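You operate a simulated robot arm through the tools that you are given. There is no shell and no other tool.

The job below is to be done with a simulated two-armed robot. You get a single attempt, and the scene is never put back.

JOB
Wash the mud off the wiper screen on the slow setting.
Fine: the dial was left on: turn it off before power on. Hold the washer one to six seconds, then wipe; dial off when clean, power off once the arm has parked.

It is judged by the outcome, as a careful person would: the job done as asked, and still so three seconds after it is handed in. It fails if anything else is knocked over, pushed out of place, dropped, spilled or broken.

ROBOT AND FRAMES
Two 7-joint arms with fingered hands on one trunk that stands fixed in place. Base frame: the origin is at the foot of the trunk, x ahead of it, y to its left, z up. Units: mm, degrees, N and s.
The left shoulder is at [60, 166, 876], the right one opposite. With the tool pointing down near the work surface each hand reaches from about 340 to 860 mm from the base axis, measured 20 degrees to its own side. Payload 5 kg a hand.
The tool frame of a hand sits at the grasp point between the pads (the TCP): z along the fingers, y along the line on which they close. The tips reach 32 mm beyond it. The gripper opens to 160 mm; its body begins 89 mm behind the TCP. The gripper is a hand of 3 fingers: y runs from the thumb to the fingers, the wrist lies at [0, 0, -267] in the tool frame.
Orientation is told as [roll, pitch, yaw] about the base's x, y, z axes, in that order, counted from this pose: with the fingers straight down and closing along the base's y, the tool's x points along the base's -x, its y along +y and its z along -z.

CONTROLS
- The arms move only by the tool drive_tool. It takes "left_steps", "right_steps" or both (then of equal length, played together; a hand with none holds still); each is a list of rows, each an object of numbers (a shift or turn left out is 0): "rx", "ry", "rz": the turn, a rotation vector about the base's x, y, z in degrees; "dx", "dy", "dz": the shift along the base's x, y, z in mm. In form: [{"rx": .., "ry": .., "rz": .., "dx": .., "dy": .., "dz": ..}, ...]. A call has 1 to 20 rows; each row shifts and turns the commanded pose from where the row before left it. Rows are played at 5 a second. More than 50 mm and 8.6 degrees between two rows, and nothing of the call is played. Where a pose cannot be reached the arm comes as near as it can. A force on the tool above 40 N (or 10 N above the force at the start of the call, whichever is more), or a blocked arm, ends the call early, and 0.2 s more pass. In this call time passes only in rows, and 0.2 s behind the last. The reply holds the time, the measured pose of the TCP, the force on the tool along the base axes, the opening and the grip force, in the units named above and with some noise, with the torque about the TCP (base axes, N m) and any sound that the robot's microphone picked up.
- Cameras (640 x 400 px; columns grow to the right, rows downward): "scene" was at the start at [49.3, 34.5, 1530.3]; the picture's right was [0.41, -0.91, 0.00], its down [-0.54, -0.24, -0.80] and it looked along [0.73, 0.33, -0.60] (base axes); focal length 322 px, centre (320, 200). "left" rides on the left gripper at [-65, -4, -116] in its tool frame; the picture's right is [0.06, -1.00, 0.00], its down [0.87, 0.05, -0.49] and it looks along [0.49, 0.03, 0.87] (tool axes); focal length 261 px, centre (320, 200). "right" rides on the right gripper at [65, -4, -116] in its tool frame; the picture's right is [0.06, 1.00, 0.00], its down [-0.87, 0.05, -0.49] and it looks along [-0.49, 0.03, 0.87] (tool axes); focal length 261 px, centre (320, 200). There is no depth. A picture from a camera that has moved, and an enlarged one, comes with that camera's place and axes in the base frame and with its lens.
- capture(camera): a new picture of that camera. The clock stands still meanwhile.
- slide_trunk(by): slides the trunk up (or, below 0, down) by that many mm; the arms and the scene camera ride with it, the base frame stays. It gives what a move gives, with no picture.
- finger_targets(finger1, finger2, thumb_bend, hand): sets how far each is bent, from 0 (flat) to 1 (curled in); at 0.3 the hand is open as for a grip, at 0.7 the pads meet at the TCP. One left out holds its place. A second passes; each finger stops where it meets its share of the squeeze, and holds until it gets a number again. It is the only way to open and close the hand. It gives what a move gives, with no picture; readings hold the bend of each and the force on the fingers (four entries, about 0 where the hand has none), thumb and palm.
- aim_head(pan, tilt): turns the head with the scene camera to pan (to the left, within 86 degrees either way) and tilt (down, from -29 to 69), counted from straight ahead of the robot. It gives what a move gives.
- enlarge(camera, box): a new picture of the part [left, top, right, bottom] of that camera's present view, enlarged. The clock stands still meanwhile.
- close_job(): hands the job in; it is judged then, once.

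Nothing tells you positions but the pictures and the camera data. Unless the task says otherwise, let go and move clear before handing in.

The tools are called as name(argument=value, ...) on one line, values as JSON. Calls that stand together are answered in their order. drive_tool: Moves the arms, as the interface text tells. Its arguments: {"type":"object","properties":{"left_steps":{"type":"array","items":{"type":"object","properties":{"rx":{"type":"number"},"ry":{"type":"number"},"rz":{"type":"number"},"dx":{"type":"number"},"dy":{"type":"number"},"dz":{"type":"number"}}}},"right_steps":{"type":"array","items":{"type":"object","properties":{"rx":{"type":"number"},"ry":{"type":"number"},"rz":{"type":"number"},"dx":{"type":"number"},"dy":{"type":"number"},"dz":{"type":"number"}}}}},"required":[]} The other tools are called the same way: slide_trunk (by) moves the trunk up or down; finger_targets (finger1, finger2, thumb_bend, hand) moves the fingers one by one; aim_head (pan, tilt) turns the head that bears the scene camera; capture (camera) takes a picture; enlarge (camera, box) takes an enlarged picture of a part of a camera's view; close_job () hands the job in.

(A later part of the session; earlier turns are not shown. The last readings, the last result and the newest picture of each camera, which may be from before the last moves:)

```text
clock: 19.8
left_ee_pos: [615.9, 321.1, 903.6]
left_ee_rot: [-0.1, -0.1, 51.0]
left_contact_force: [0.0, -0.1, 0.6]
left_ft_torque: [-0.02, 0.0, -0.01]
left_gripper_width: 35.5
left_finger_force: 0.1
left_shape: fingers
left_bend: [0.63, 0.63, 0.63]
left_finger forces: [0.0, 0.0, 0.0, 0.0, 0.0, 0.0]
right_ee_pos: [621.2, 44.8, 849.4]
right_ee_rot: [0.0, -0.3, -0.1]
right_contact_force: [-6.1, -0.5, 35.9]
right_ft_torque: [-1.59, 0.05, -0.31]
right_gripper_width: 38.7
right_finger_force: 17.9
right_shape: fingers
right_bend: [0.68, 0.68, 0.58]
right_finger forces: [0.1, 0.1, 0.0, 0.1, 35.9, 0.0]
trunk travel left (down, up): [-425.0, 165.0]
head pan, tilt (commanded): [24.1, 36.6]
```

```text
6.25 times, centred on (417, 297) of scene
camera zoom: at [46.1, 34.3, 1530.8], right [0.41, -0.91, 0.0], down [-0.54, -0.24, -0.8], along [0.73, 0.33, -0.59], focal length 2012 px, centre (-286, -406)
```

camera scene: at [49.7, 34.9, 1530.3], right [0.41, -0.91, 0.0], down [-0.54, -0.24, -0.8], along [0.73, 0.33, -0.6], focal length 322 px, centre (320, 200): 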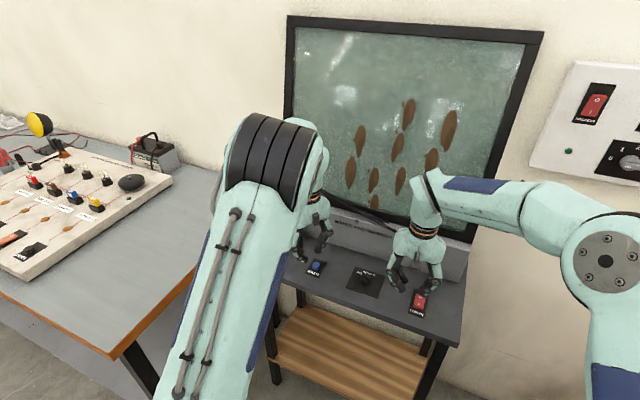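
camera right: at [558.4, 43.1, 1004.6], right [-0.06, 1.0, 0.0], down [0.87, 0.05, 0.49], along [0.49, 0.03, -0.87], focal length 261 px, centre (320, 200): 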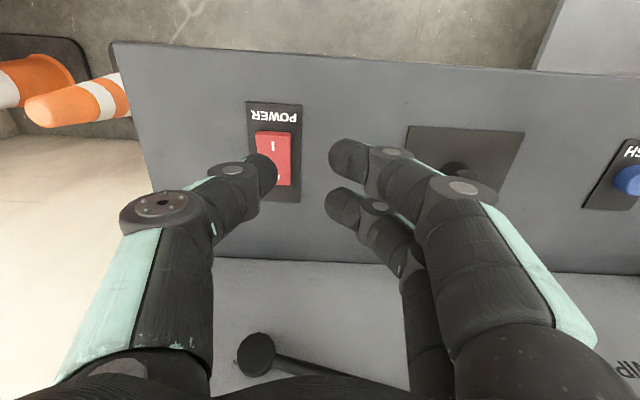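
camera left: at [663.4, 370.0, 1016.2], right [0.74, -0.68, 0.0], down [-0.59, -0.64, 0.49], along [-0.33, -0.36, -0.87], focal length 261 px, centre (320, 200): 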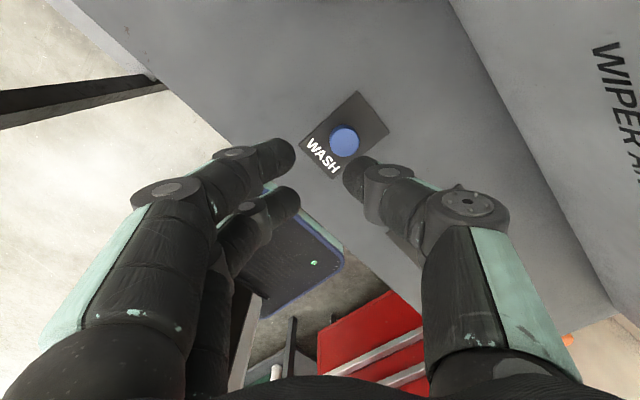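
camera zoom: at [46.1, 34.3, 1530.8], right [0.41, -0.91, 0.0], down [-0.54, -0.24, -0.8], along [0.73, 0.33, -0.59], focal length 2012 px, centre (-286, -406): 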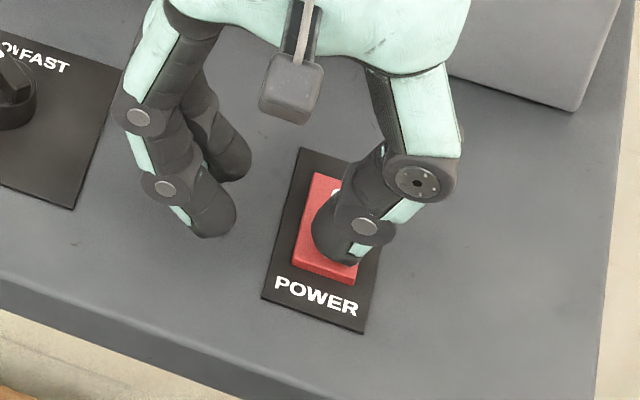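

Force rose to 36 N without further travel, so the rocker has bottomed. I'll lift off and check the rocker state.

drive_tool(right_steps=[{"dz": 10}, {"dz": 20}, {"dz": 30}, {"dz": 30, "dy": -15}, {"dz": 30, "dy": -30}, {"dz": 20, "dy": -30}])

enlarge(camera="scene", box=[385, 265, 449, 329])

capture(camera="scene")

capture(camera="right")

```text
clock: 21.2
left_ee_pos: [617.7, 320.2, 901.6]
left_ee_rot: [0.0, -0.1, 51.0]
left_contact_force: [0.3, 0.5, 0.2]
left_ft_torque: [0.07, 0.03, 0.0]
left_gripper_width: 35.7
left_finger_force: 0.1
left_shape: fingers
left_bend: [0.63, 0.63, 0.63]
left_finger forces: [0.0, 0.1, 0.0, 0.0, 0.0, 0.0]
right_ee_pos: [621.0, -31.4, 984.9]
right_ee_rot: [0.1, 0.0, -0.1]
right_contact_force: [0.3, -0.3, -0.4]
right_ft_torque: [-0.01, -0.01, -0.01]
right_gripper_width: 38.0
right_finger_force: 0.1
right_shape: fingers
right_bend: [0.68, 0.68, 0.57]
right_finger forces: [0.2, 0.0, 0.1, 0.0, 0.1, 0.0]
trunk travel left (down, up): [-425.0, 165.0]
head pan, tilt (commanded): [24.1, 36.6]
```

```text
6.25 times, centred on (417, 297) of scene
camera zoom: at [49.1, 33.8, 1530.3], right [0.41, -0.91, 0.0], down [-0.54, -0.24, -0.8], along [0.73, 0.33, -0.6], focal length 2012 px, centre (-286, -406)
```

zoom: 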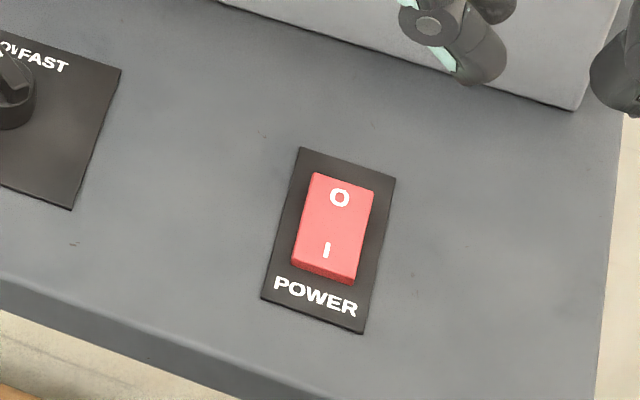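

```text
taken
camera scene: at [49.1, 33.8, 1530.3], right [0.41, -0.91, 0.0], down [-0.54, -0.24, -0.8], along [0.73, 0.33, -0.6], focal length 322 px, centre (320, 200)
```

scene: 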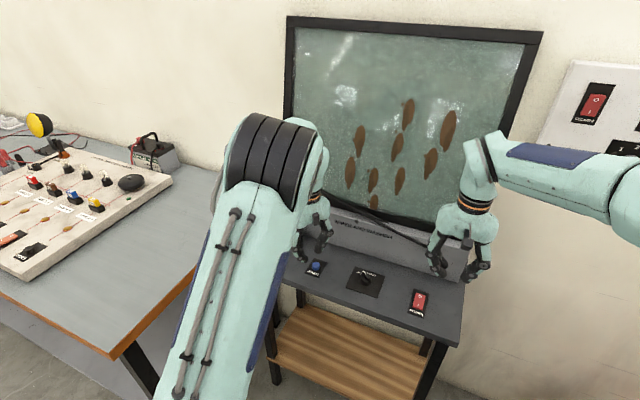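

```text
taken
camera right: at [555.3, -35.6, 1100.6], right [-0.06, 1.0, 0.0], down [0.87, 0.05, 0.49], along [0.49, 0.03, -0.87], focal length 261 px, centre (320, 200)
```

right: 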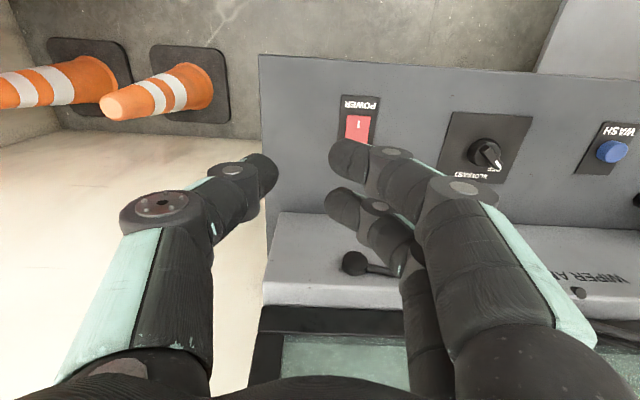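

I'll compare the rocker at the same enlargement as before the press.

enlarge(camera="scene", box=[405, 284, 439, 323])

enlarge(camera="scene", box=[290, 180, 480, 300])

```text
10.26 times, centred on (422, 304) of scene
camera zoom: at [49.1, 33.8, 1530.3], right [0.41, -0.91, 0.0], down [-0.54, -0.24, -0.8], along [0.73, 0.33, -0.6], focal length 3301 px, centre (-726, -862)
```

zoom: 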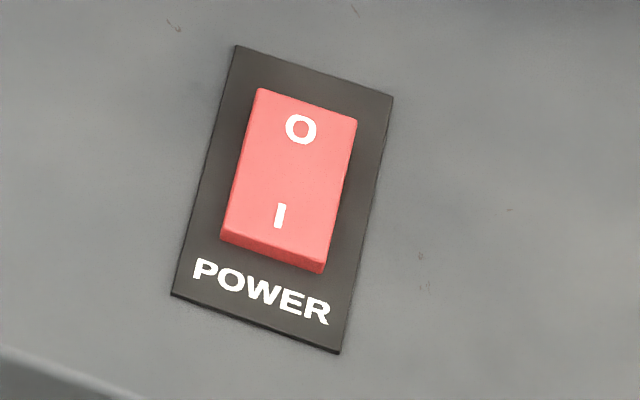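

```text
3.33 times, centred on (385, 240) of scene
camera zoom: at [49.1, 33.8, 1530.3], right [0.41, -0.91, 0.0], down [-0.54, -0.24, -0.8], along [0.73, 0.33, -0.6], focal length 1073 px, centre (103, 67)
```

zoom: 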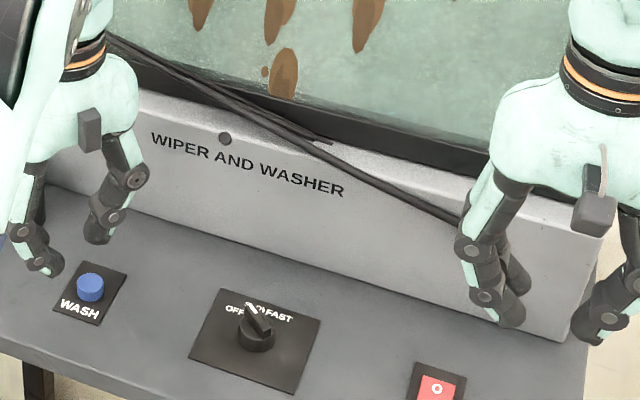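

The rocker has flipped: the I end is down and power is on, with the wiper still parked. Now I'll measure the left thumb tip against the WASH button.

enlarge(camera="left", box=[270, 90, 430, 210])

enlarge(camera="scene", box=[285, 225, 345, 285])

```text
3.33 times, centred on (350, 150) of left
camera zoom: at [663.2, 368.8, 1016.8], right [0.74, -0.68, 0.0], down [-0.59, -0.64, 0.49], along [-0.33, -0.36, -0.87], focal length 869 px, centre (220, 367)
```

zoom: 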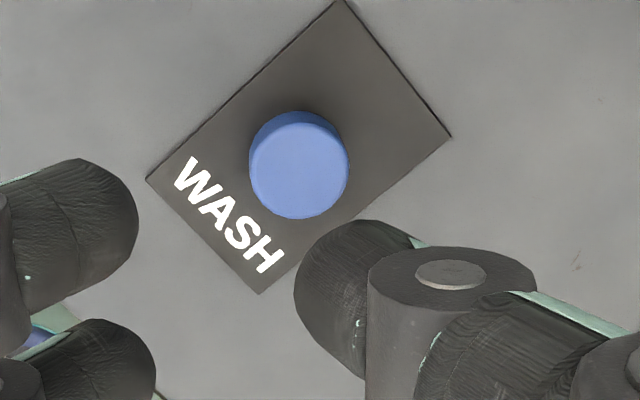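

```text
6.67 times, centred on (315, 255) of scene
camera zoom: at [49.1, 33.8, 1530.3], right [0.41, -0.91, 0.0], down [-0.54, -0.24, -0.8], along [0.73, 0.33, -0.6], focal length 2146 px, centre (353, -167)
```

zoom: 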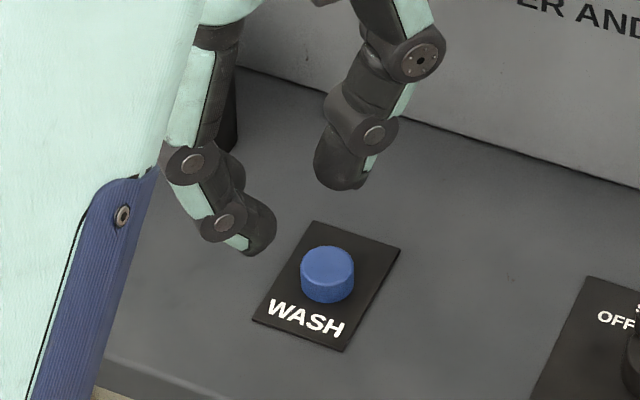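

The WASH button is at about [635.5, 309.5], top z≈811, and the left thumb tip is nearly above it. I'll shift 2.5 mm in y and descend to just above.

drive_tool(left_steps=[{"dy": 2.5, "dz": -14}, {"dz": -14}, {"dz": -10}, {"dz": -5}])

enlarge(camera="left", box=[270, 90, 430, 210])

enlarge(camera="scene", box=[285, 225, 345, 285])

```text
clock: 22.2
left_ee_pos: [616.6, 324.1, 856.7]
left_ee_rot: [0.0, 0.0, 51.0]
left_contact_force: [-0.2, 0.1, 0.4]
left_ft_torque: [0.05, 0.05, -0.04]
left_gripper_width: 36.0
left_finger_force: 0.1
left_shape: fingers
left_bend: [0.63, 0.63, 0.63]
left_finger forces: [0.0, 0.0, 0.0, 0.0, 0.0, 0.1]
right_ee_pos: [620.9, -32.5, 984.3]
right_ee_rot: [0.0, 0.0, 0.0]
right_contact_force: [0.1, -0.3, 0.6]
right_ft_torque: [0.02, 0.02, 0.01]
right_gripper_width: 38.0
right_finger_force: 0.1
right_shape: fingers
right_bend: [0.68, 0.68, 0.57]
right_finger forces: [0.0, 0.1, 0.0, 0.0, 0.0, 0.1]
trunk travel left (down, up): [-425.0, 165.0]
head pan, tilt (commanded): [24.1, 36.6]
```

```text
3.33 times, centred on (350, 150) of left
camera zoom: at [662.7, 372.2, 972.9], right [0.74, -0.68, 0.0], down [-0.59, -0.64, 0.49], along [-0.33, -0.36, -0.87], focal length 869 px, centre (220, 367)
```

zoom: 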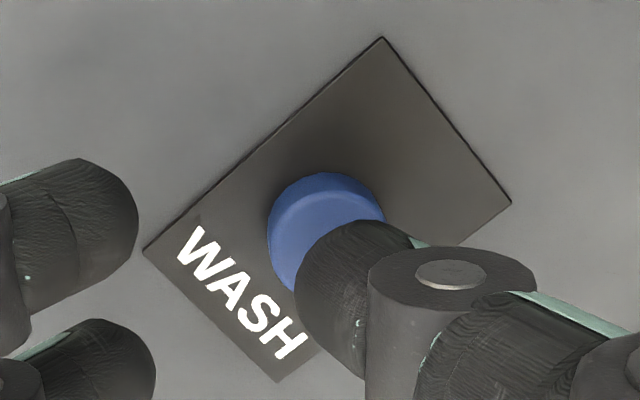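

```text
6.67 times, centred on (315, 255) of scene
camera zoom: at [49.3, 34.4, 1530.3], right [0.41, -0.91, 0.0], down [-0.54, -0.24, -0.8], along [0.73, 0.33, -0.6], focal length 2146 px, centre (353, -167)
```

zoom: 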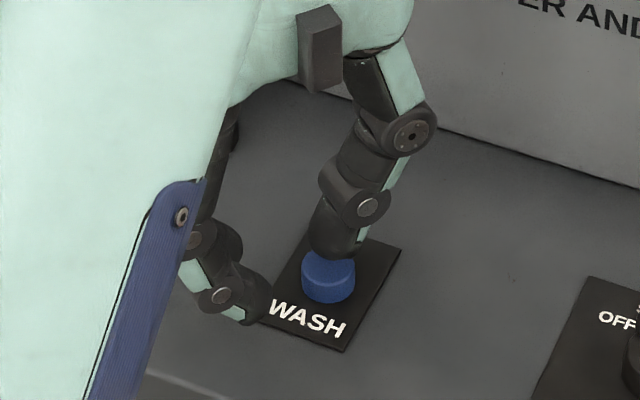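

The thumb is about 5 mm above the button and 2 mm off centre. I'll nudge it and go down until I feel contact.

drive_tool(left_steps=[{"dx": -1.5, "dy": 1.5, "dz": -1}, {"dz": -2}, {"dz": -1}])

enlarge(camera="scene", box=[285, 225, 345, 285])

```text
clock: 23.0
left_ee_pos: [616.7, 325.4, 852.8]
left_ee_rot: [0.0, 0.0, 51.0]
left_contact_force: [-0.4, 0.2, -0.3]
left_ft_torque: [0.0, -0.01, 0.0]
left_gripper_width: 35.3
left_finger_force: 0.1
left_shape: fingers
left_bend: [0.63, 0.63, 0.63]
left_finger forces: [0.1, 0.0, 0.1, 0.0, 0.0, 0.1]
right_ee_pos: [621.2, -31.6, 983.8]
right_ee_rot: [0.0, 0.0, 0.0]
right_contact_force: [-0.3, 0.3, 0.3]
right_ft_torque: [0.0, 0.01, 0.01]
right_gripper_width: 38.0
right_finger_force: 0.1
right_shape: fingers
right_bend: [0.68, 0.68, 0.57]
right_finger forces: [0.1, 0.1, 0.0, 0.0, 0.1, 0.1]
trunk travel left (down, up): [-425.0, 165.0]
head pan, tilt (commanded): [24.1, 36.6]
```

```text
6.67 times, centred on (315, 255) of scene
camera zoom: at [49.3, 34.4, 1530.3], right [0.41, -0.91, 0.0], down [-0.54, -0.24, -0.8], along [0.73, 0.33, -0.6], focal length 2146 px, centre (353, -167)
```

zoom: 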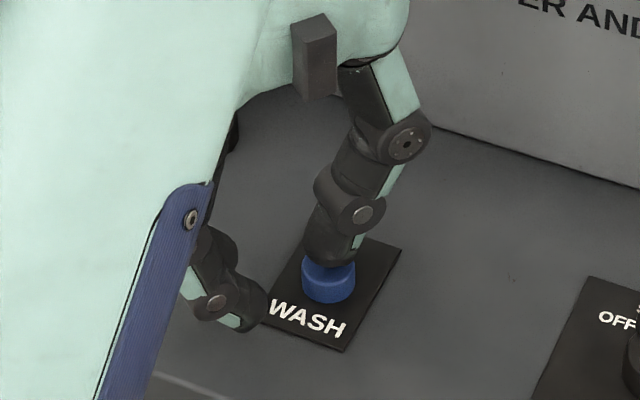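

I'm about 1–2 mm from the button, so I'll press now in small steps.

drive_tool(left_steps=[{"dz": -1.5}, {"dz": -1.5}, {"dz": -1.5}])

enlarge(camera="scene", box=[285, 225, 345, 285])

capture(camera="scene")

```text
clock: 23.8
left_ee_pos: [616.1, 325.5, 848.8]
left_ee_rot: [0.0, 0.1, 51.1]
left_contact_force: [-0.3, 0.7, 3.1]
left_ft_torque: [0.0, -0.07, 0.0]
left_gripper_width: 35.7
left_finger_force: 1.6
left_shape: fingers
left_bend: [0.63, 0.63, 0.63]
left_finger forces: [0.0, 0.1, 0.0, 0.0, 2.7, 0.1]
right_ee_pos: [620.2, -30.3, 983.8]
right_ee_rot: [0.0, 0.0, 0.0]
right_contact_force: [0.8, 0.2, 0.8]
right_ft_torque: [0.01, 0.02, 0.0]
right_gripper_width: 38.1
right_finger_force: 0.1
right_shape: fingers
right_bend: [0.68, 0.68, 0.57]
right_finger forces: [0.0, 0.1, 0.0, 0.1, 0.1, 0.0]
trunk travel left (down, up): [-425.0, 165.0]
head pan, tilt (commanded): [24.1, 36.6]
heard: click
```

```text
6.67 times, centred on (315, 255) of scene
camera zoom: at [49.2, 34.3, 1530.3], right [0.41, -0.91, 0.0], down [-0.54, -0.24, -0.8], along [0.73, 0.33, -0.6], focal length 2146 px, centre (353, -167)
```

zoom: 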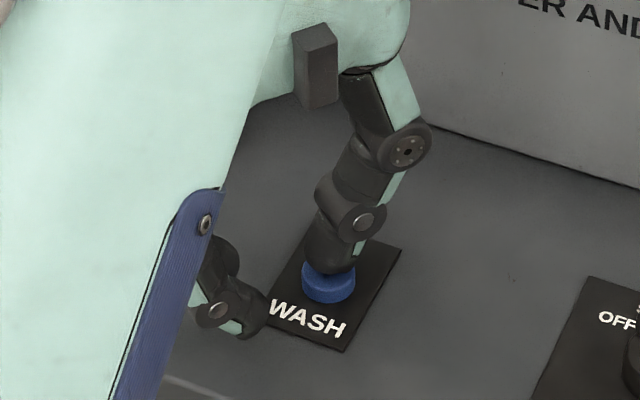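

```text
taken
camera scene: at [49.2, 34.3, 1530.3], right [0.41, -0.91, 0.0], down [-0.54, -0.24, -0.8], along [0.73, 0.33, -0.6], focal length 322 px, centre (320, 200)
```

scene: 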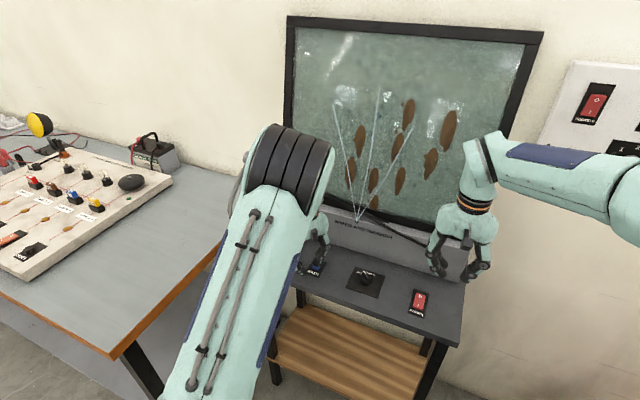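

A click was heard and the jets are spraying. I'll hold about 3 s in total, then lift and travel straight to above the dial.

drive_tool(left_steps=[{"dz": -0.7}, {"dz": 0}, {"dz": 0}, {"dz": 0}, {"dz": 0}, {"dz": 0}, {"dz": 0}, {"dz": 0}, {"dz": 0}, {"dz": 0}, {"dz": 0}, {"dz": 0}, {"dz": 0}, {"dz": 12}, {"dz": 18}, {"dx": 5.8, "dy": -32.8}, {"dx": 5.8, "dy": -32.8}, {"dx": 5.8, "dy": -32.8}, {"dx": 5.8, "dy": -32.8}, {"dx": 5.8, "dy": -32.8}])

capture(camera="scene")

enlarge(camera="left", box=[200, 80, 440, 230])

```text
clock: 28.0
left_ee_pos: [645.0, 160.9, 875.2]
left_ee_rot: [0.0, 0.0, 51.0]
left_contact_force: [0.0, 0.1, 0.5]
left_ft_torque: [0.0, 0.01, 0.02]
left_gripper_width: 35.9
left_finger_force: 0.2
left_shape: fingers
left_bend: [0.63, 0.63, 0.63]
left_finger forces: [0.0, 0.1, 0.1, 0.0, 0.1, 0.0]
right_ee_pos: [621.7, -31.9, 985.4]
right_ee_rot: [0.1, 0.1, 0.0]
right_contact_force: [0.0, -0.1, -0.4]
right_ft_torque: [0.0, -0.03, 0.01]
right_gripper_width: 38.1
right_finger_force: 0.1
right_shape: fingers
right_bend: [0.68, 0.68, 0.57]
right_finger forces: [0.0, 0.0, 0.0, 0.0, 0.0, 0.1]
trunk travel left (down, up): [-425.0, 165.0]
head pan, tilt (commanded): [24.1, 36.6]
```

```text
taken
camera scene: at [49.3, 33.8, 1530.3], right [0.41, -0.91, 0.0], down [-0.54, -0.24, -0.8], along [0.73, 0.33, -0.6], focal length 322 px, centre (320, 200)
```

scene: 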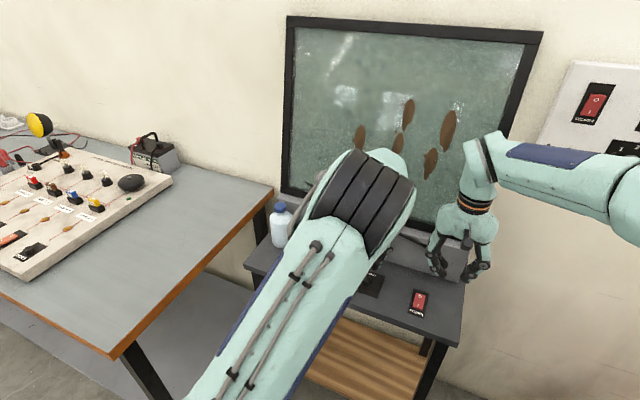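

```text
2.67 times, centred on (320, 155) of left
camera zoom: at [690.5, 208.9, 991.4], right [0.74, -0.68, 0.0], down [-0.59, -0.64, 0.49], along [-0.33, -0.36, -0.87], focal length 695 px, centre (320, 320)
```

zoom: 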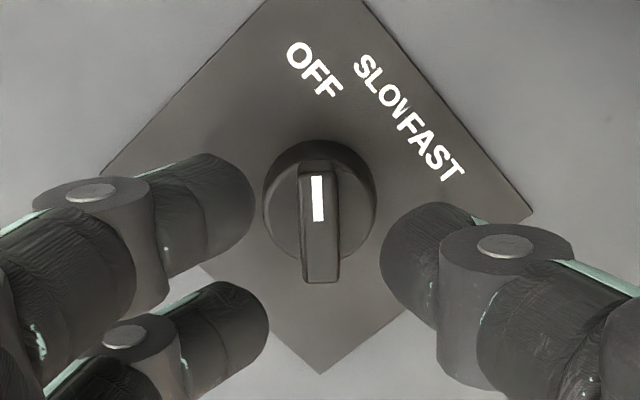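

The hand is lined up over the dial and the jets have stopped. I'll descend and grip the bar.

drive_tool(left_steps=[{"dx": 0.3, "dy": 0.3, "dz": -12}, {"dz": -11.5}], right_steps=[{"dx": -20, "dy": -35, "dz": 10}, {"dx": -20, "dy": -35, "dz": 10}])

finger_targets(hand="left", finger1=0.72, finger2=0.72, thumb_bend=0.72)

enlarge(camera="left", box=[200, 80, 440, 230])

```text
clock: 28.6
left_ee_pos: [644.5, 160.5, 854.0]
left_ee_rot: [0.0, 0.1, 51.0]
left_contact_force: [-0.3, -0.2, 0.1]
left_ft_torque: [0.02, -0.02, -0.01]
left_gripper_width: 35.7
left_finger_force: 0.1
left_shape: fingers
left_bend: [0.63, 0.63, 0.63]
left_finger forces: [0.0, 0.1, 0.0, 0.0, 0.0, 0.0]
right_ee_pos: [579.8, -100.5, 1003.9]
right_ee_rot: [0.0, 0.0, 0.0]
right_contact_force: [-0.4, -1.3, 1.0]
right_ft_torque: [-0.03, 0.0, 0.05]
right_gripper_width: 38.0
right_finger_force: 0.2
right_shape: fingers
right_bend: [0.68, 0.68, 0.57]
right_finger forces: [0.0, 0.1, 0.0, 0.1, 0.0, 0.0]
trunk travel left (down, up): [-425.0, 165.0]
head pan, tilt (commanded): [24.1, 36.6]
```

```text
clock: 29.6
left_ee_pos: [645.5, 161.3, 853.3]
left_ee_rot: [0.0, 0.0, 51.1]
left_contact_force: [-0.3, 0.0, -3.9]
left_ft_torque: [-0.03, 0.01, 0.0]
left_gripper_width: 16.9
left_finger_force: 6.2
left_shape: fingers
left_bend: [0.7, 0.7, 0.69]
left_finger forces: [3.2, 3.1, 0.0, 0.0, 6.4, 0.0]
right_ee_pos: [580.9, -100.6, 1003.8]
right_ee_rot: [0.0, 0.0, 0.0]
right_contact_force: [-0.8, -0.9, -0.1]
right_ft_torque: [0.03, 0.0, -0.01]
right_gripper_width: 38.2
right_finger_force: 0.0
right_shape: fingers
right_bend: [0.68, 0.68, 0.57]
right_finger forces: [0.1, 0.0, 0.0, 0.1, 0.1, 0.0]
trunk travel left (down, up): [-425.0, 165.0]
head pan, tilt (commanded): [24.1, 36.6]
```

```text
2.67 times, centred on (320, 155) of left
camera zoom: at [690.0, 210.3, 968.7], right [0.74, -0.68, 0.0], down [-0.59, -0.64, 0.49], along [-0.33, -0.36, -0.87], focal length 695 px, centre (320, 320)
```

zoom: 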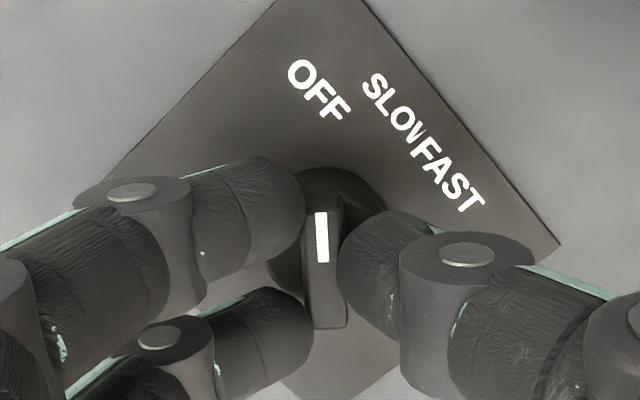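

The dial is gripped. I'll turn −35° to put the pointer on SLOW (yaw≈16°).

drive_tool(left_steps=[{"rz": -7}, {"rz": -7}, {"rz": -7}, {"rz": -7}, {"rz": -7}])

enlarge(camera="left", box=[200, 80, 440, 230])

capture(camera="scene")

capture(camera="right")

```text
clock: 30.8
left_ee_pos: [646.4, 161.9, 853.6]
left_ee_rot: [0.0, 0.0, 15.9]
left_contact_force: [2.2, 2.8, -1.7]
left_ft_torque: [0.05, -0.03, -0.02]
left_gripper_width: 16.2
left_finger_force: 5.2
left_shape: fingers
left_bend: [0.71, 0.71, 0.69]
left_finger forces: [2.8, 3.0, 0.1, 0.0, 4.8, 0.1]
right_ee_pos: [581.3, -99.2, 1003.2]
right_ee_rot: [0.0, 0.0, 0.0]
right_contact_force: [-0.7, 1.1, 0.5]
right_ft_torque: [0.0, 0.03, 0.01]
right_gripper_width: 38.0
right_finger_force: 0.2
right_shape: fingers
right_bend: [0.68, 0.68, 0.57]
right_finger forces: [0.1, 0.0, 0.1, 0.0, 0.0, 0.0]
trunk travel left (down, up): [-425.0, 165.0]
head pan, tilt (commanded): [24.1, 36.6]
```

```text
2.67 times, centred on (320, 155) of left
camera zoom: at [710.0, 175.8, 970.0], right [0.21, -0.98, 0.0], down [-0.85, -0.19, 0.49], along [-0.48, -0.11, -0.87], focal length 695 px, centre (320, 320)
```

zoom: 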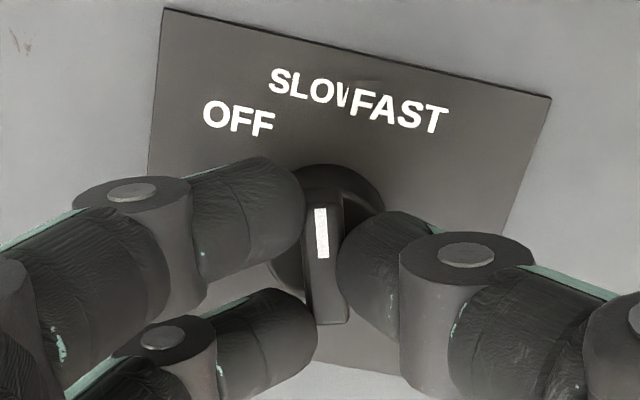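

```text
taken
camera scene: at [49.7, 34.5, 1530.3], right [0.41, -0.91, 0.0], down [-0.54, -0.24, -0.8], along [0.73, 0.33, -0.6], focal length 322 px, centre (320, 200)
```

scene: 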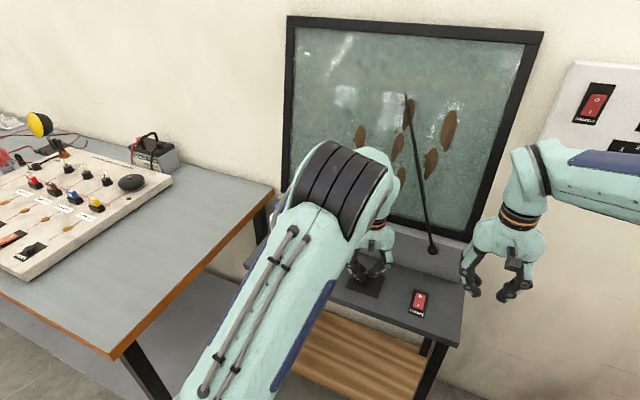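

```text
taken
camera right: at [515.4, -103.5, 1119.1], right [-0.06, 1.0, 0.0], down [0.87, 0.05, 0.49], along [0.49, 0.03, -0.87], focal length 261 px, centre (320, 200)
```

right: 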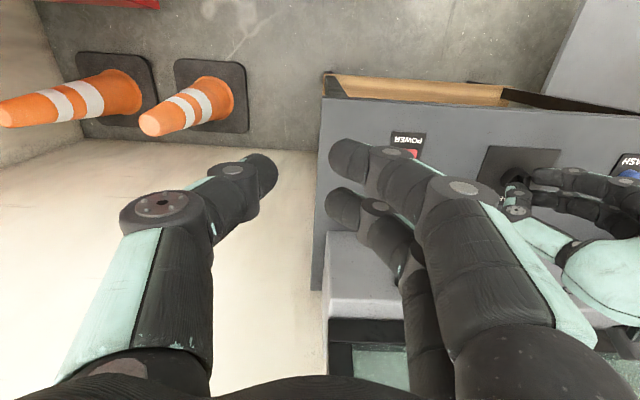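

The wiper has started and the pointer is on SLOW. While holding the dial I'll tilt the right hand so its camera can see the part of the screen my left arm hides.

drive_tool(right_steps=[{"ry": -8, "dx": -15, "dz": 20}, {"ry": -8, "dx": -15, "dz": 20}, {"ry": -8, "dx": -15, "dz": 20}, {"ry": -8, "dx": -15, "dz": 20}, {"ry": -8, "dx": -15, "dz": 20}, {"ry": -8, "dx": -15, "dz": 20}])

capture(camera="scene")

capture(camera="right")

```text
clock: 32.2
left_ee_pos: [644.7, 162.3, 854.6]
left_ee_rot: [0.0, 0.0, 16.0]
left_contact_force: [0.2, 1.0, 6.4]
left_ft_torque: [-0.01, 0.01, 0.01]
left_gripper_width: 15.6
left_finger_force: 8.4
left_shape: fingers
left_bend: [0.71, 0.71, 0.69]
left_finger forces: [4.3, 4.7, 0.1, 0.1, 7.4, 0.0]
right_ee_pos: [491.0, -101.2, 1125.7]
right_ee_rot: [0.2, -48.2, -0.1]
right_contact_force: [0.9, 0.4, 0.3]
right_ft_torque: [0.01, 0.05, -0.02]
right_gripper_width: 38.3
right_finger_force: 0.1
right_shape: fingers
right_bend: [0.68, 0.68, 0.57]
right_finger forces: [0.1, 0.0, 0.1, 0.0, 0.0, 0.1]
trunk travel left (down, up): [-425.0, 165.0]
head pan, tilt (commanded): [24.1, 36.6]
```

```text
taken
camera scene: at [49.2, 34.3, 1530.3], right [0.41, -0.91, 0.0], down [-0.54, -0.24, -0.8], along [0.73, 0.33, -0.6], focal length 322 px, centre (320, 200)
```

scene: 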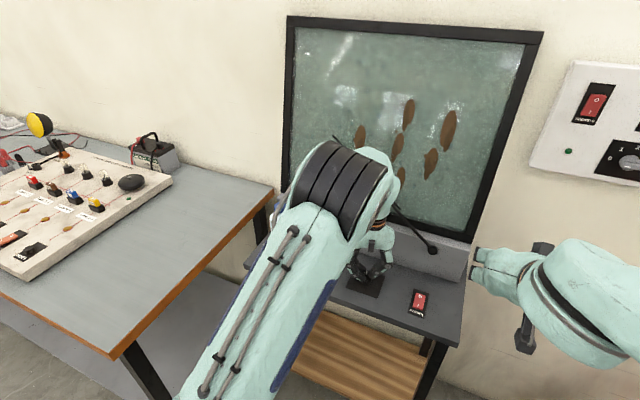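

```text
taken
camera right: at [361.3, -104.4, 1155.0], right [-0.04, 1.0, -0.05], down [0.21, 0.05, 0.98], along [0.98, 0.03, -0.22], focal length 261 px, centre (320, 200)
```

right: 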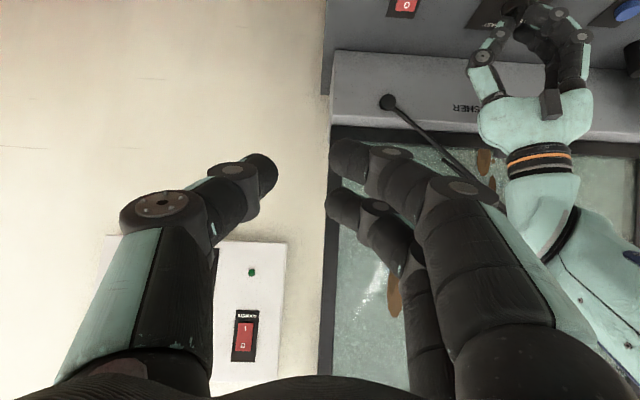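

The wiper is sweeping slowly and the mud is still there after the first pass. I'll keep holding and wait.

drive_tool(left_steps=[{"dz": 0}, {"dz": 0}, {"dz": 0}, {"dz": 0}, {"dz": 0}, {"dz": 0}, {"dz": 0}, {"dz": 0}, {"dz": 0}, {"dz": 0}])

capture(camera="scene")

```text
clock: 34.4
left_ee_pos: [645.1, 159.9, 854.7]
left_ee_rot: [0.1, 0.0, 16.0]
left_contact_force: [1.4, 1.7, 5.0]
left_ft_torque: [-0.01, -0.07, 0.02]
left_gripper_width: 15.1
left_finger_force: 8.2
left_shape: fingers
left_bend: [0.71, 0.71, 0.69]
left_finger forces: [4.1, 4.3, 0.0, 0.1, 7.8, 0.1]
right_ee_pos: [490.7, -101.1, 1124.9]
right_ee_rot: [0.1, -47.9, -0.2]
right_contact_force: [-0.1, 0.2, -0.3]
right_ft_torque: [-0.03, 0.01, -0.04]
right_gripper_width: 38.4
right_finger_force: 0.0
right_shape: fingers
right_bend: [0.68, 0.68, 0.57]
right_finger forces: [0.1, 0.1, 0.0, 0.1, 0.1, 0.0]
trunk travel left (down, up): [-425.0, 165.0]
head pan, tilt (commanded): [24.1, 36.6]
```

```text
taken
camera scene: at [49.0, 34.3, 1530.3], right [0.41, -0.91, 0.0], down [-0.54, -0.24, -0.8], along [0.73, 0.33, -0.6], focal length 322 px, centre (320, 200)
```

scene: 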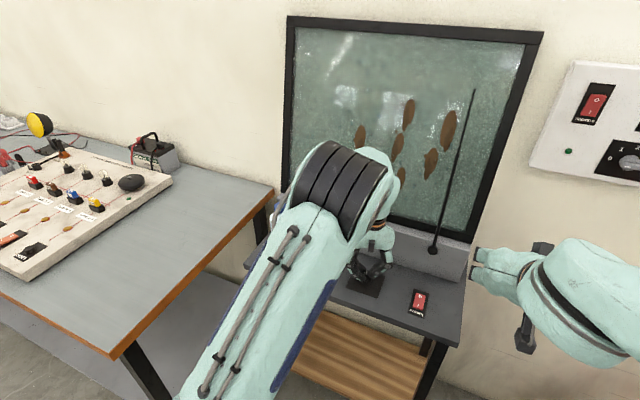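

I'll zoom in to see whether the mud is fading.

enlarge(camera="scene", box=[330, 70, 490, 200])

```text
3.08 times, centred on (410, 135) of scene
camera zoom: at [49.0, 34.3, 1530.3], right [0.41, -0.91, 0.0], down [-0.54, -0.24, -0.8], along [0.73, 0.33, -0.6], focal length 990 px, centre (43, 400)
```

zoom: 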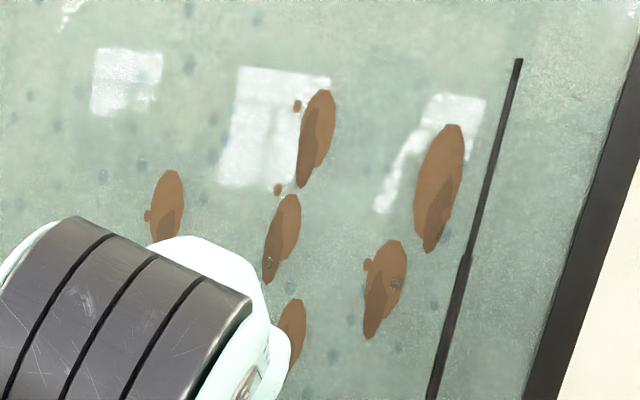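

The mud looks paler than before, so wiping is working. I'll keep holding on SLOW for another few seconds.

drive_tool(left_steps=[{"dz": 0}, {"dz": 0}, {"dz": 0}, {"dz": 0}, {"dz": 0}, {"dz": 0}, {"dz": 0}, {"dz": 0}, {"dz": 0}, {"dz": 0}, {"dz": 0}, {"dz": 0}, {"dz": 0}, {"dz": 0}, {"dz": 0}])

enlarge(camera="scene", box=[280, 20, 540, 260])

enlarge(camera="scene", box=[330, 70, 490, 200])

```text
clock: 37.6
left_ee_pos: [645.8, 160.5, 853.9]
left_ee_rot: [0.0, 0.0, 16.1]
left_contact_force: [1.8, 0.8, 5.7]
left_ft_torque: [0.03, 0.0, -0.03]
left_gripper_width: 15.2
left_finger_force: 8.5
left_shape: fingers
left_bend: [0.71, 0.71, 0.69]
left_finger forces: [3.9, 4.5, 0.0, 0.1, 7.9, 0.1]
right_ee_pos: [490.3, -99.9, 1126.2]
right_ee_rot: [0.0, -48.1, 0.0]
right_contact_force: [0.0, 0.2, -0.2]
right_ft_torque: [0.0, 0.0, -0.04]
right_gripper_width: 38.4
right_finger_force: 0.0
right_shape: fingers
right_bend: [0.68, 0.68, 0.57]
right_finger forces: [0.0, 0.1, 0.0, 0.0, 0.1, 0.1]
trunk travel left (down, up): [-425.0, 165.0]
head pan, tilt (commanded): [24.1, 36.6]
```

```text
1.67 times, centred on (410, 140) of scene
camera zoom: at [49.0, 34.3, 1530.3], right [0.41, -0.91, 0.0], down [-0.54, -0.24, -0.8], along [0.73, 0.33, -0.6], focal length 536 px, centre (170, 300)
```

zoom: 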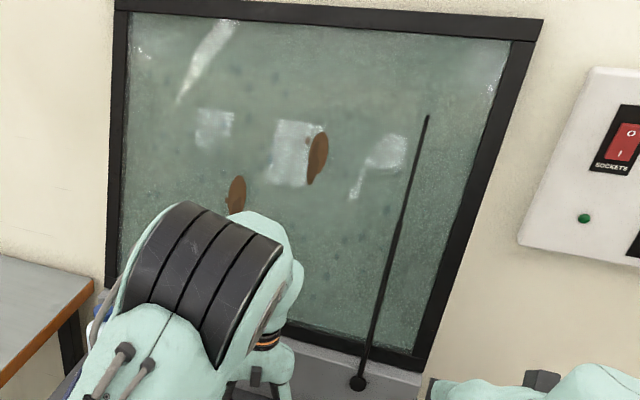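

```text
3.08 times, centred on (410, 135) of scene
camera zoom: at [49.0, 34.3, 1530.3], right [0.41, -0.91, 0.0], down [-0.54, -0.24, -0.8], along [0.73, 0.33, -0.6], focal length 990 px, centre (43, 400)
```

zoom: 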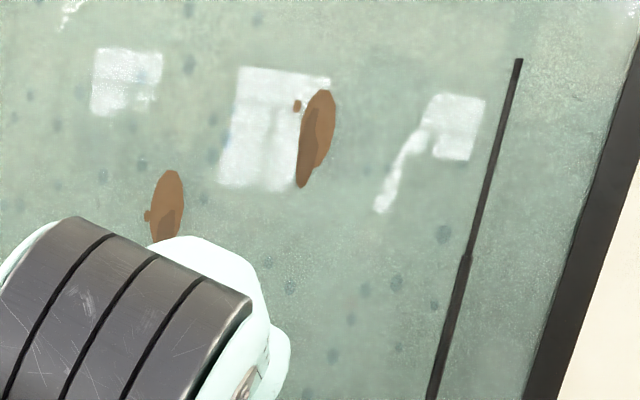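

Most spots are gone after the second pass, leaving two visible. I'll hold for another full cycle.

drive_tool(left_steps=[{"dz": 0}, {"dz": 0}, {"dz": 0}, {"dz": 0}, {"dz": 0}, {"dz": 0}, {"dz": 0}, {"dz": 0}, {"dz": 0}, {"dz": 0}, {"dz": 0}, {"dz": 0}, {"dz": 0}, {"dz": 0}, {"dz": 0}])

enlarge(camera="scene", box=[280, 20, 540, 260])

capture(camera="right")

```text
clock: 40.8
left_ee_pos: [644.4, 161.4, 854.2]
left_ee_rot: [0.0, 0.0, 16.0]
left_contact_force: [2.3, 0.5, 4.6]
left_ft_torque: [0.04, 0.0, -0.02]
left_gripper_width: 15.3
left_finger_force: 7.7
left_shape: fingers
left_bend: [0.71, 0.71, 0.69]
left_finger forces: [4.0, 4.4, 0.0, 0.0, 7.9, 0.0]
right_ee_pos: [490.9, -100.4, 1125.8]
right_ee_rot: [0.0, -48.1, -0.2]
right_contact_force: [0.0, -0.7, -0.5]
right_ft_torque: [-0.02, -0.03, -0.01]
right_gripper_width: 38.3
right_finger_force: 0.1
right_shape: fingers
right_bend: [0.68, 0.68, 0.57]
right_finger forces: [0.1, 0.0, 0.0, 0.0, 0.1, 0.0]
trunk travel left (down, up): [-425.0, 165.0]
head pan, tilt (commanded): [24.1, 36.6]
```

```text
1.67 times, centred on (410, 140) of scene
camera zoom: at [49.0, 34.3, 1530.3], right [0.41, -0.91, 0.0], down [-0.54, -0.24, -0.8], along [0.73, 0.33, -0.6], focal length 536 px, centre (170, 300)
```

zoom: 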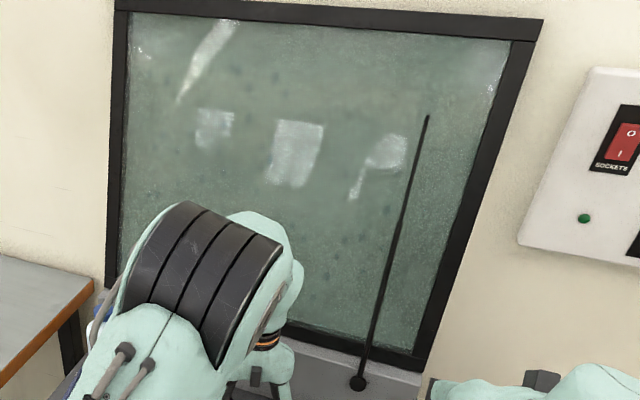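

```text
taken
camera right: at [361.4, -104.3, 1155.1], right [-0.04, 1.0, -0.05], down [0.22, 0.05, 0.97], along [0.98, 0.03, -0.22], focal length 261 px, centre (320, 200)
```

right: 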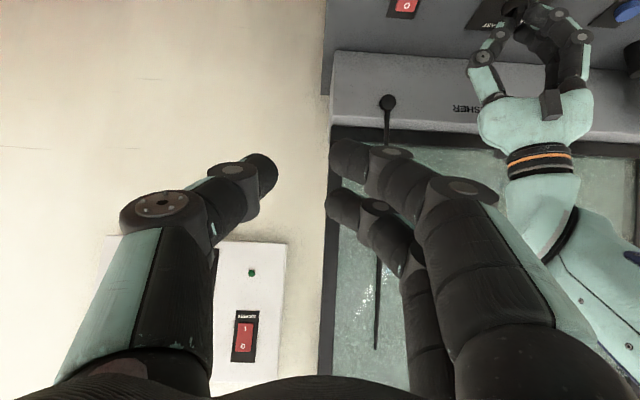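

Everything I can see is clean after three cycles; two lower-left spots are still hidden behind my left arm. I'll swing the right camera to look past the left hand while keeping the dial on SLOW.

drive_tool(right_steps=[{"dx": 28, "dy": -10, "dz": 12, "rz": 5}, {"dx": 28, "dy": -10, "dz": 12, "rz": 5}, {"dx": 28, "dy": -10, "dz": 12, "rz": 5}, {"dx": 28, "dy": -10, "dz": 12, "rz": 5}, {"dx": 28, "dy": -10, "dz": 12, "rz": 5}])

capture(camera="right")

capture(camera="scene")

```text
clock: 42.0
left_ee_pos: [645.4, 161.5, 855.3]
left_ee_rot: [0.0, 0.0, 16.1]
left_contact_force: [2.2, 0.3, 4.1]
left_ft_torque: [-0.02, -0.07, -0.01]
left_gripper_width: 15.3
left_finger_force: 7.9
left_shape: fingers
left_bend: [0.71, 0.71, 0.69]
left_finger forces: [3.8, 4.0, 0.0, 0.0, 7.7, 0.0]
right_ee_pos: [630.2, -150.4, 1186.9]
right_ee_rot: [0.1, -48.1, 24.9]
right_contact_force: [0.5, 0.1, 0.3]
right_ft_torque: [-0.01, 0.01, -0.01]
right_gripper_width: 37.9
right_finger_force: 0.1
right_shape: fingers
right_bend: [0.68, 0.68, 0.57]
right_finger forces: [0.0, 0.1, 0.0, 0.0, 0.1, 0.1]
trunk travel left (down, up): [-425.0, 165.0]
head pan, tilt (commanded): [24.1, 36.6]
```

```text
taken
camera right: at [514.5, -208.3, 1215.4], right [-0.46, 0.89, -0.05], down [0.17, 0.14, 0.98], along [0.87, 0.44, -0.22], focal length 261 px, centre (320, 200)
```

right: 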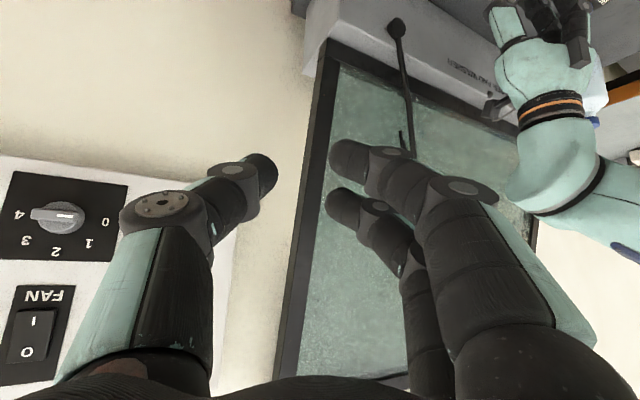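

```text
taken
camera scene: at [48.9, 34.1, 1530.3], right [0.41, -0.91, 0.0], down [-0.54, -0.24, -0.8], along [0.73, 0.33, -0.6], focal length 322 px, centre (320, 200)
```

scene: 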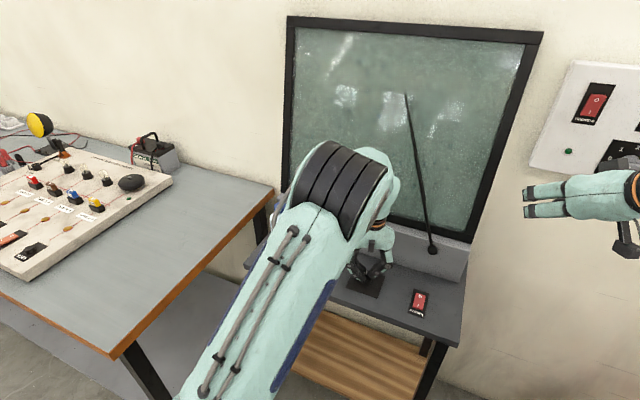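

enlarge(camera="right", box=[320, 50, 560, 220])

enlarge(camera="scene", box=[280, 20, 540, 260])

```text
2.35 times, centred on (440, 135) of right
camera zoom: at [514.5, -208.3, 1215.4], right [-0.46, 0.89, -0.05], down [0.17, 0.14, 0.98], along [0.87, 0.44, -0.22], focal length 613 px, centre (38, 353)
```

zoom: 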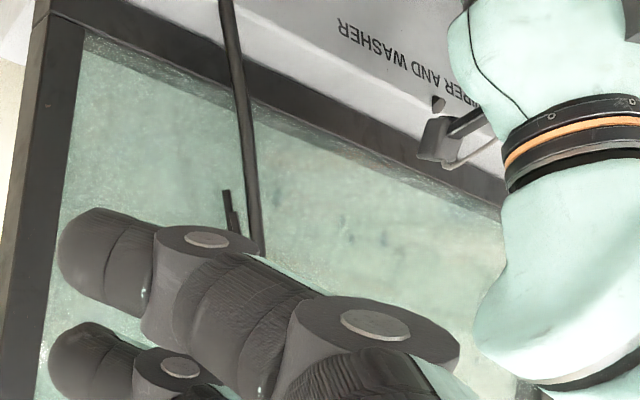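

```text
1.67 times, centred on (410, 140) of scene
camera zoom: at [48.9, 34.1, 1530.3], right [0.41, -0.91, 0.0], down [-0.54, -0.24, -0.8], along [0.73, 0.33, -0.6], focal length 536 px, centre (170, 300)
```

zoom: 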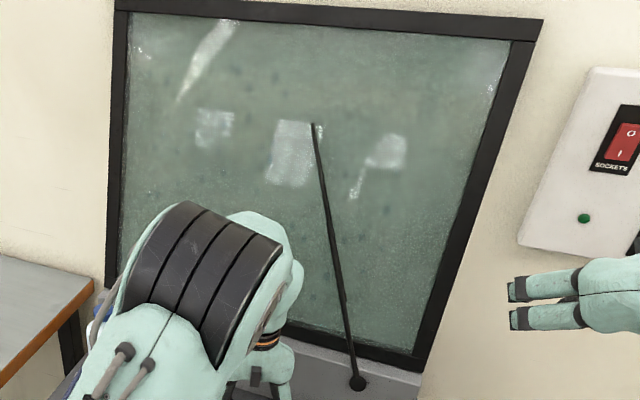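

The screen is clean everywhere, including where the hidden spots were. I'll turn the dial +35° back to OFF.

drive_tool(left_steps=[{"rz": 7}, {"rz": 7}, {"rz": 7}, {"rz": 7}, {"rz": 7}])

enlarge(camera="left", box=[200, 80, 440, 230])

enlarge(camera="scene", box=[280, 20, 540, 260])

```text
clock: 43.2
left_ee_pos: [644.2, 160.5, 853.8]
left_ee_rot: [0.0, 0.0, 51.3]
left_contact_force: [-4.3, 1.1, 4.3]
left_ft_torque: [0.0, 0.09, 0.0]
left_gripper_width: 15.3
left_finger_force: 7.5
left_shape: fingers
left_bend: [0.71, 0.71, 0.69]
left_finger forces: [4.3, 5.1, 0.0, 0.1, 6.2, 0.1]
right_ee_pos: [628.8, -151.0, 1186.3]
right_ee_rot: [0.2, -48.0, 24.9]
right_contact_force: [-0.6, 0.1, -0.2]
right_ft_torque: [0.0, -0.01, 0.02]
right_gripper_width: 38.0
right_finger_force: 0.1
right_shape: fingers
right_bend: [0.68, 0.68, 0.57]
right_finger forces: [0.1, 0.0, 0.0, 0.0, 0.0, 0.0]
trunk travel left (down, up): [-425.0, 165.0]
head pan, tilt (commanded): [24.1, 36.6]
```

```text
2.67 times, centred on (320, 155) of left
camera zoom: at [689.7, 209.7, 970.1], right [0.74, -0.67, 0.0], down [-0.59, -0.64, 0.49], along [-0.33, -0.36, -0.87], focal length 695 px, centre (320, 320)
```

zoom: 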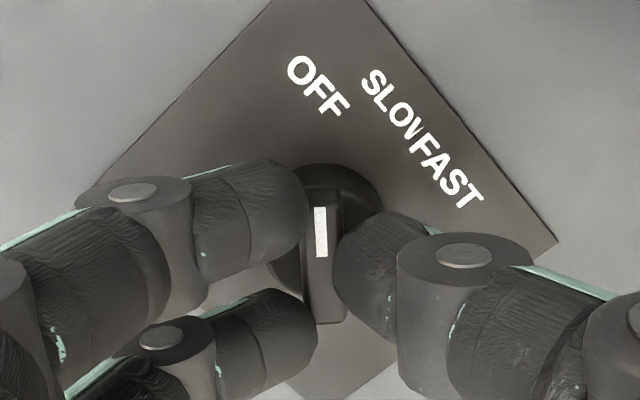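

```text
1.67 times, centred on (410, 140) of scene
camera zoom: at [48.6, 34.1, 1530.3], right [0.41, -0.91, 0.0], down [-0.54, -0.24, -0.8], along [0.73, 0.33, -0.6], focal length 536 px, centre (170, 300)
```

zoom: 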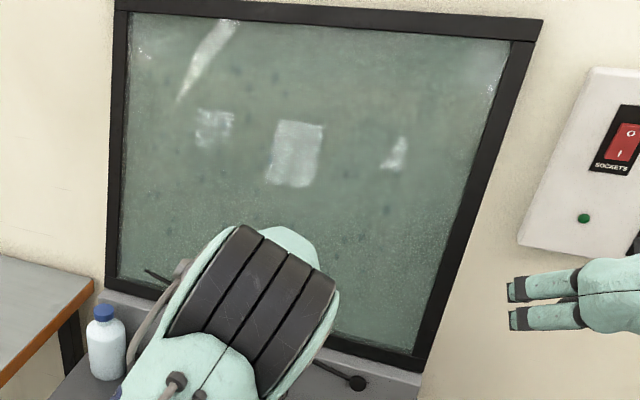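

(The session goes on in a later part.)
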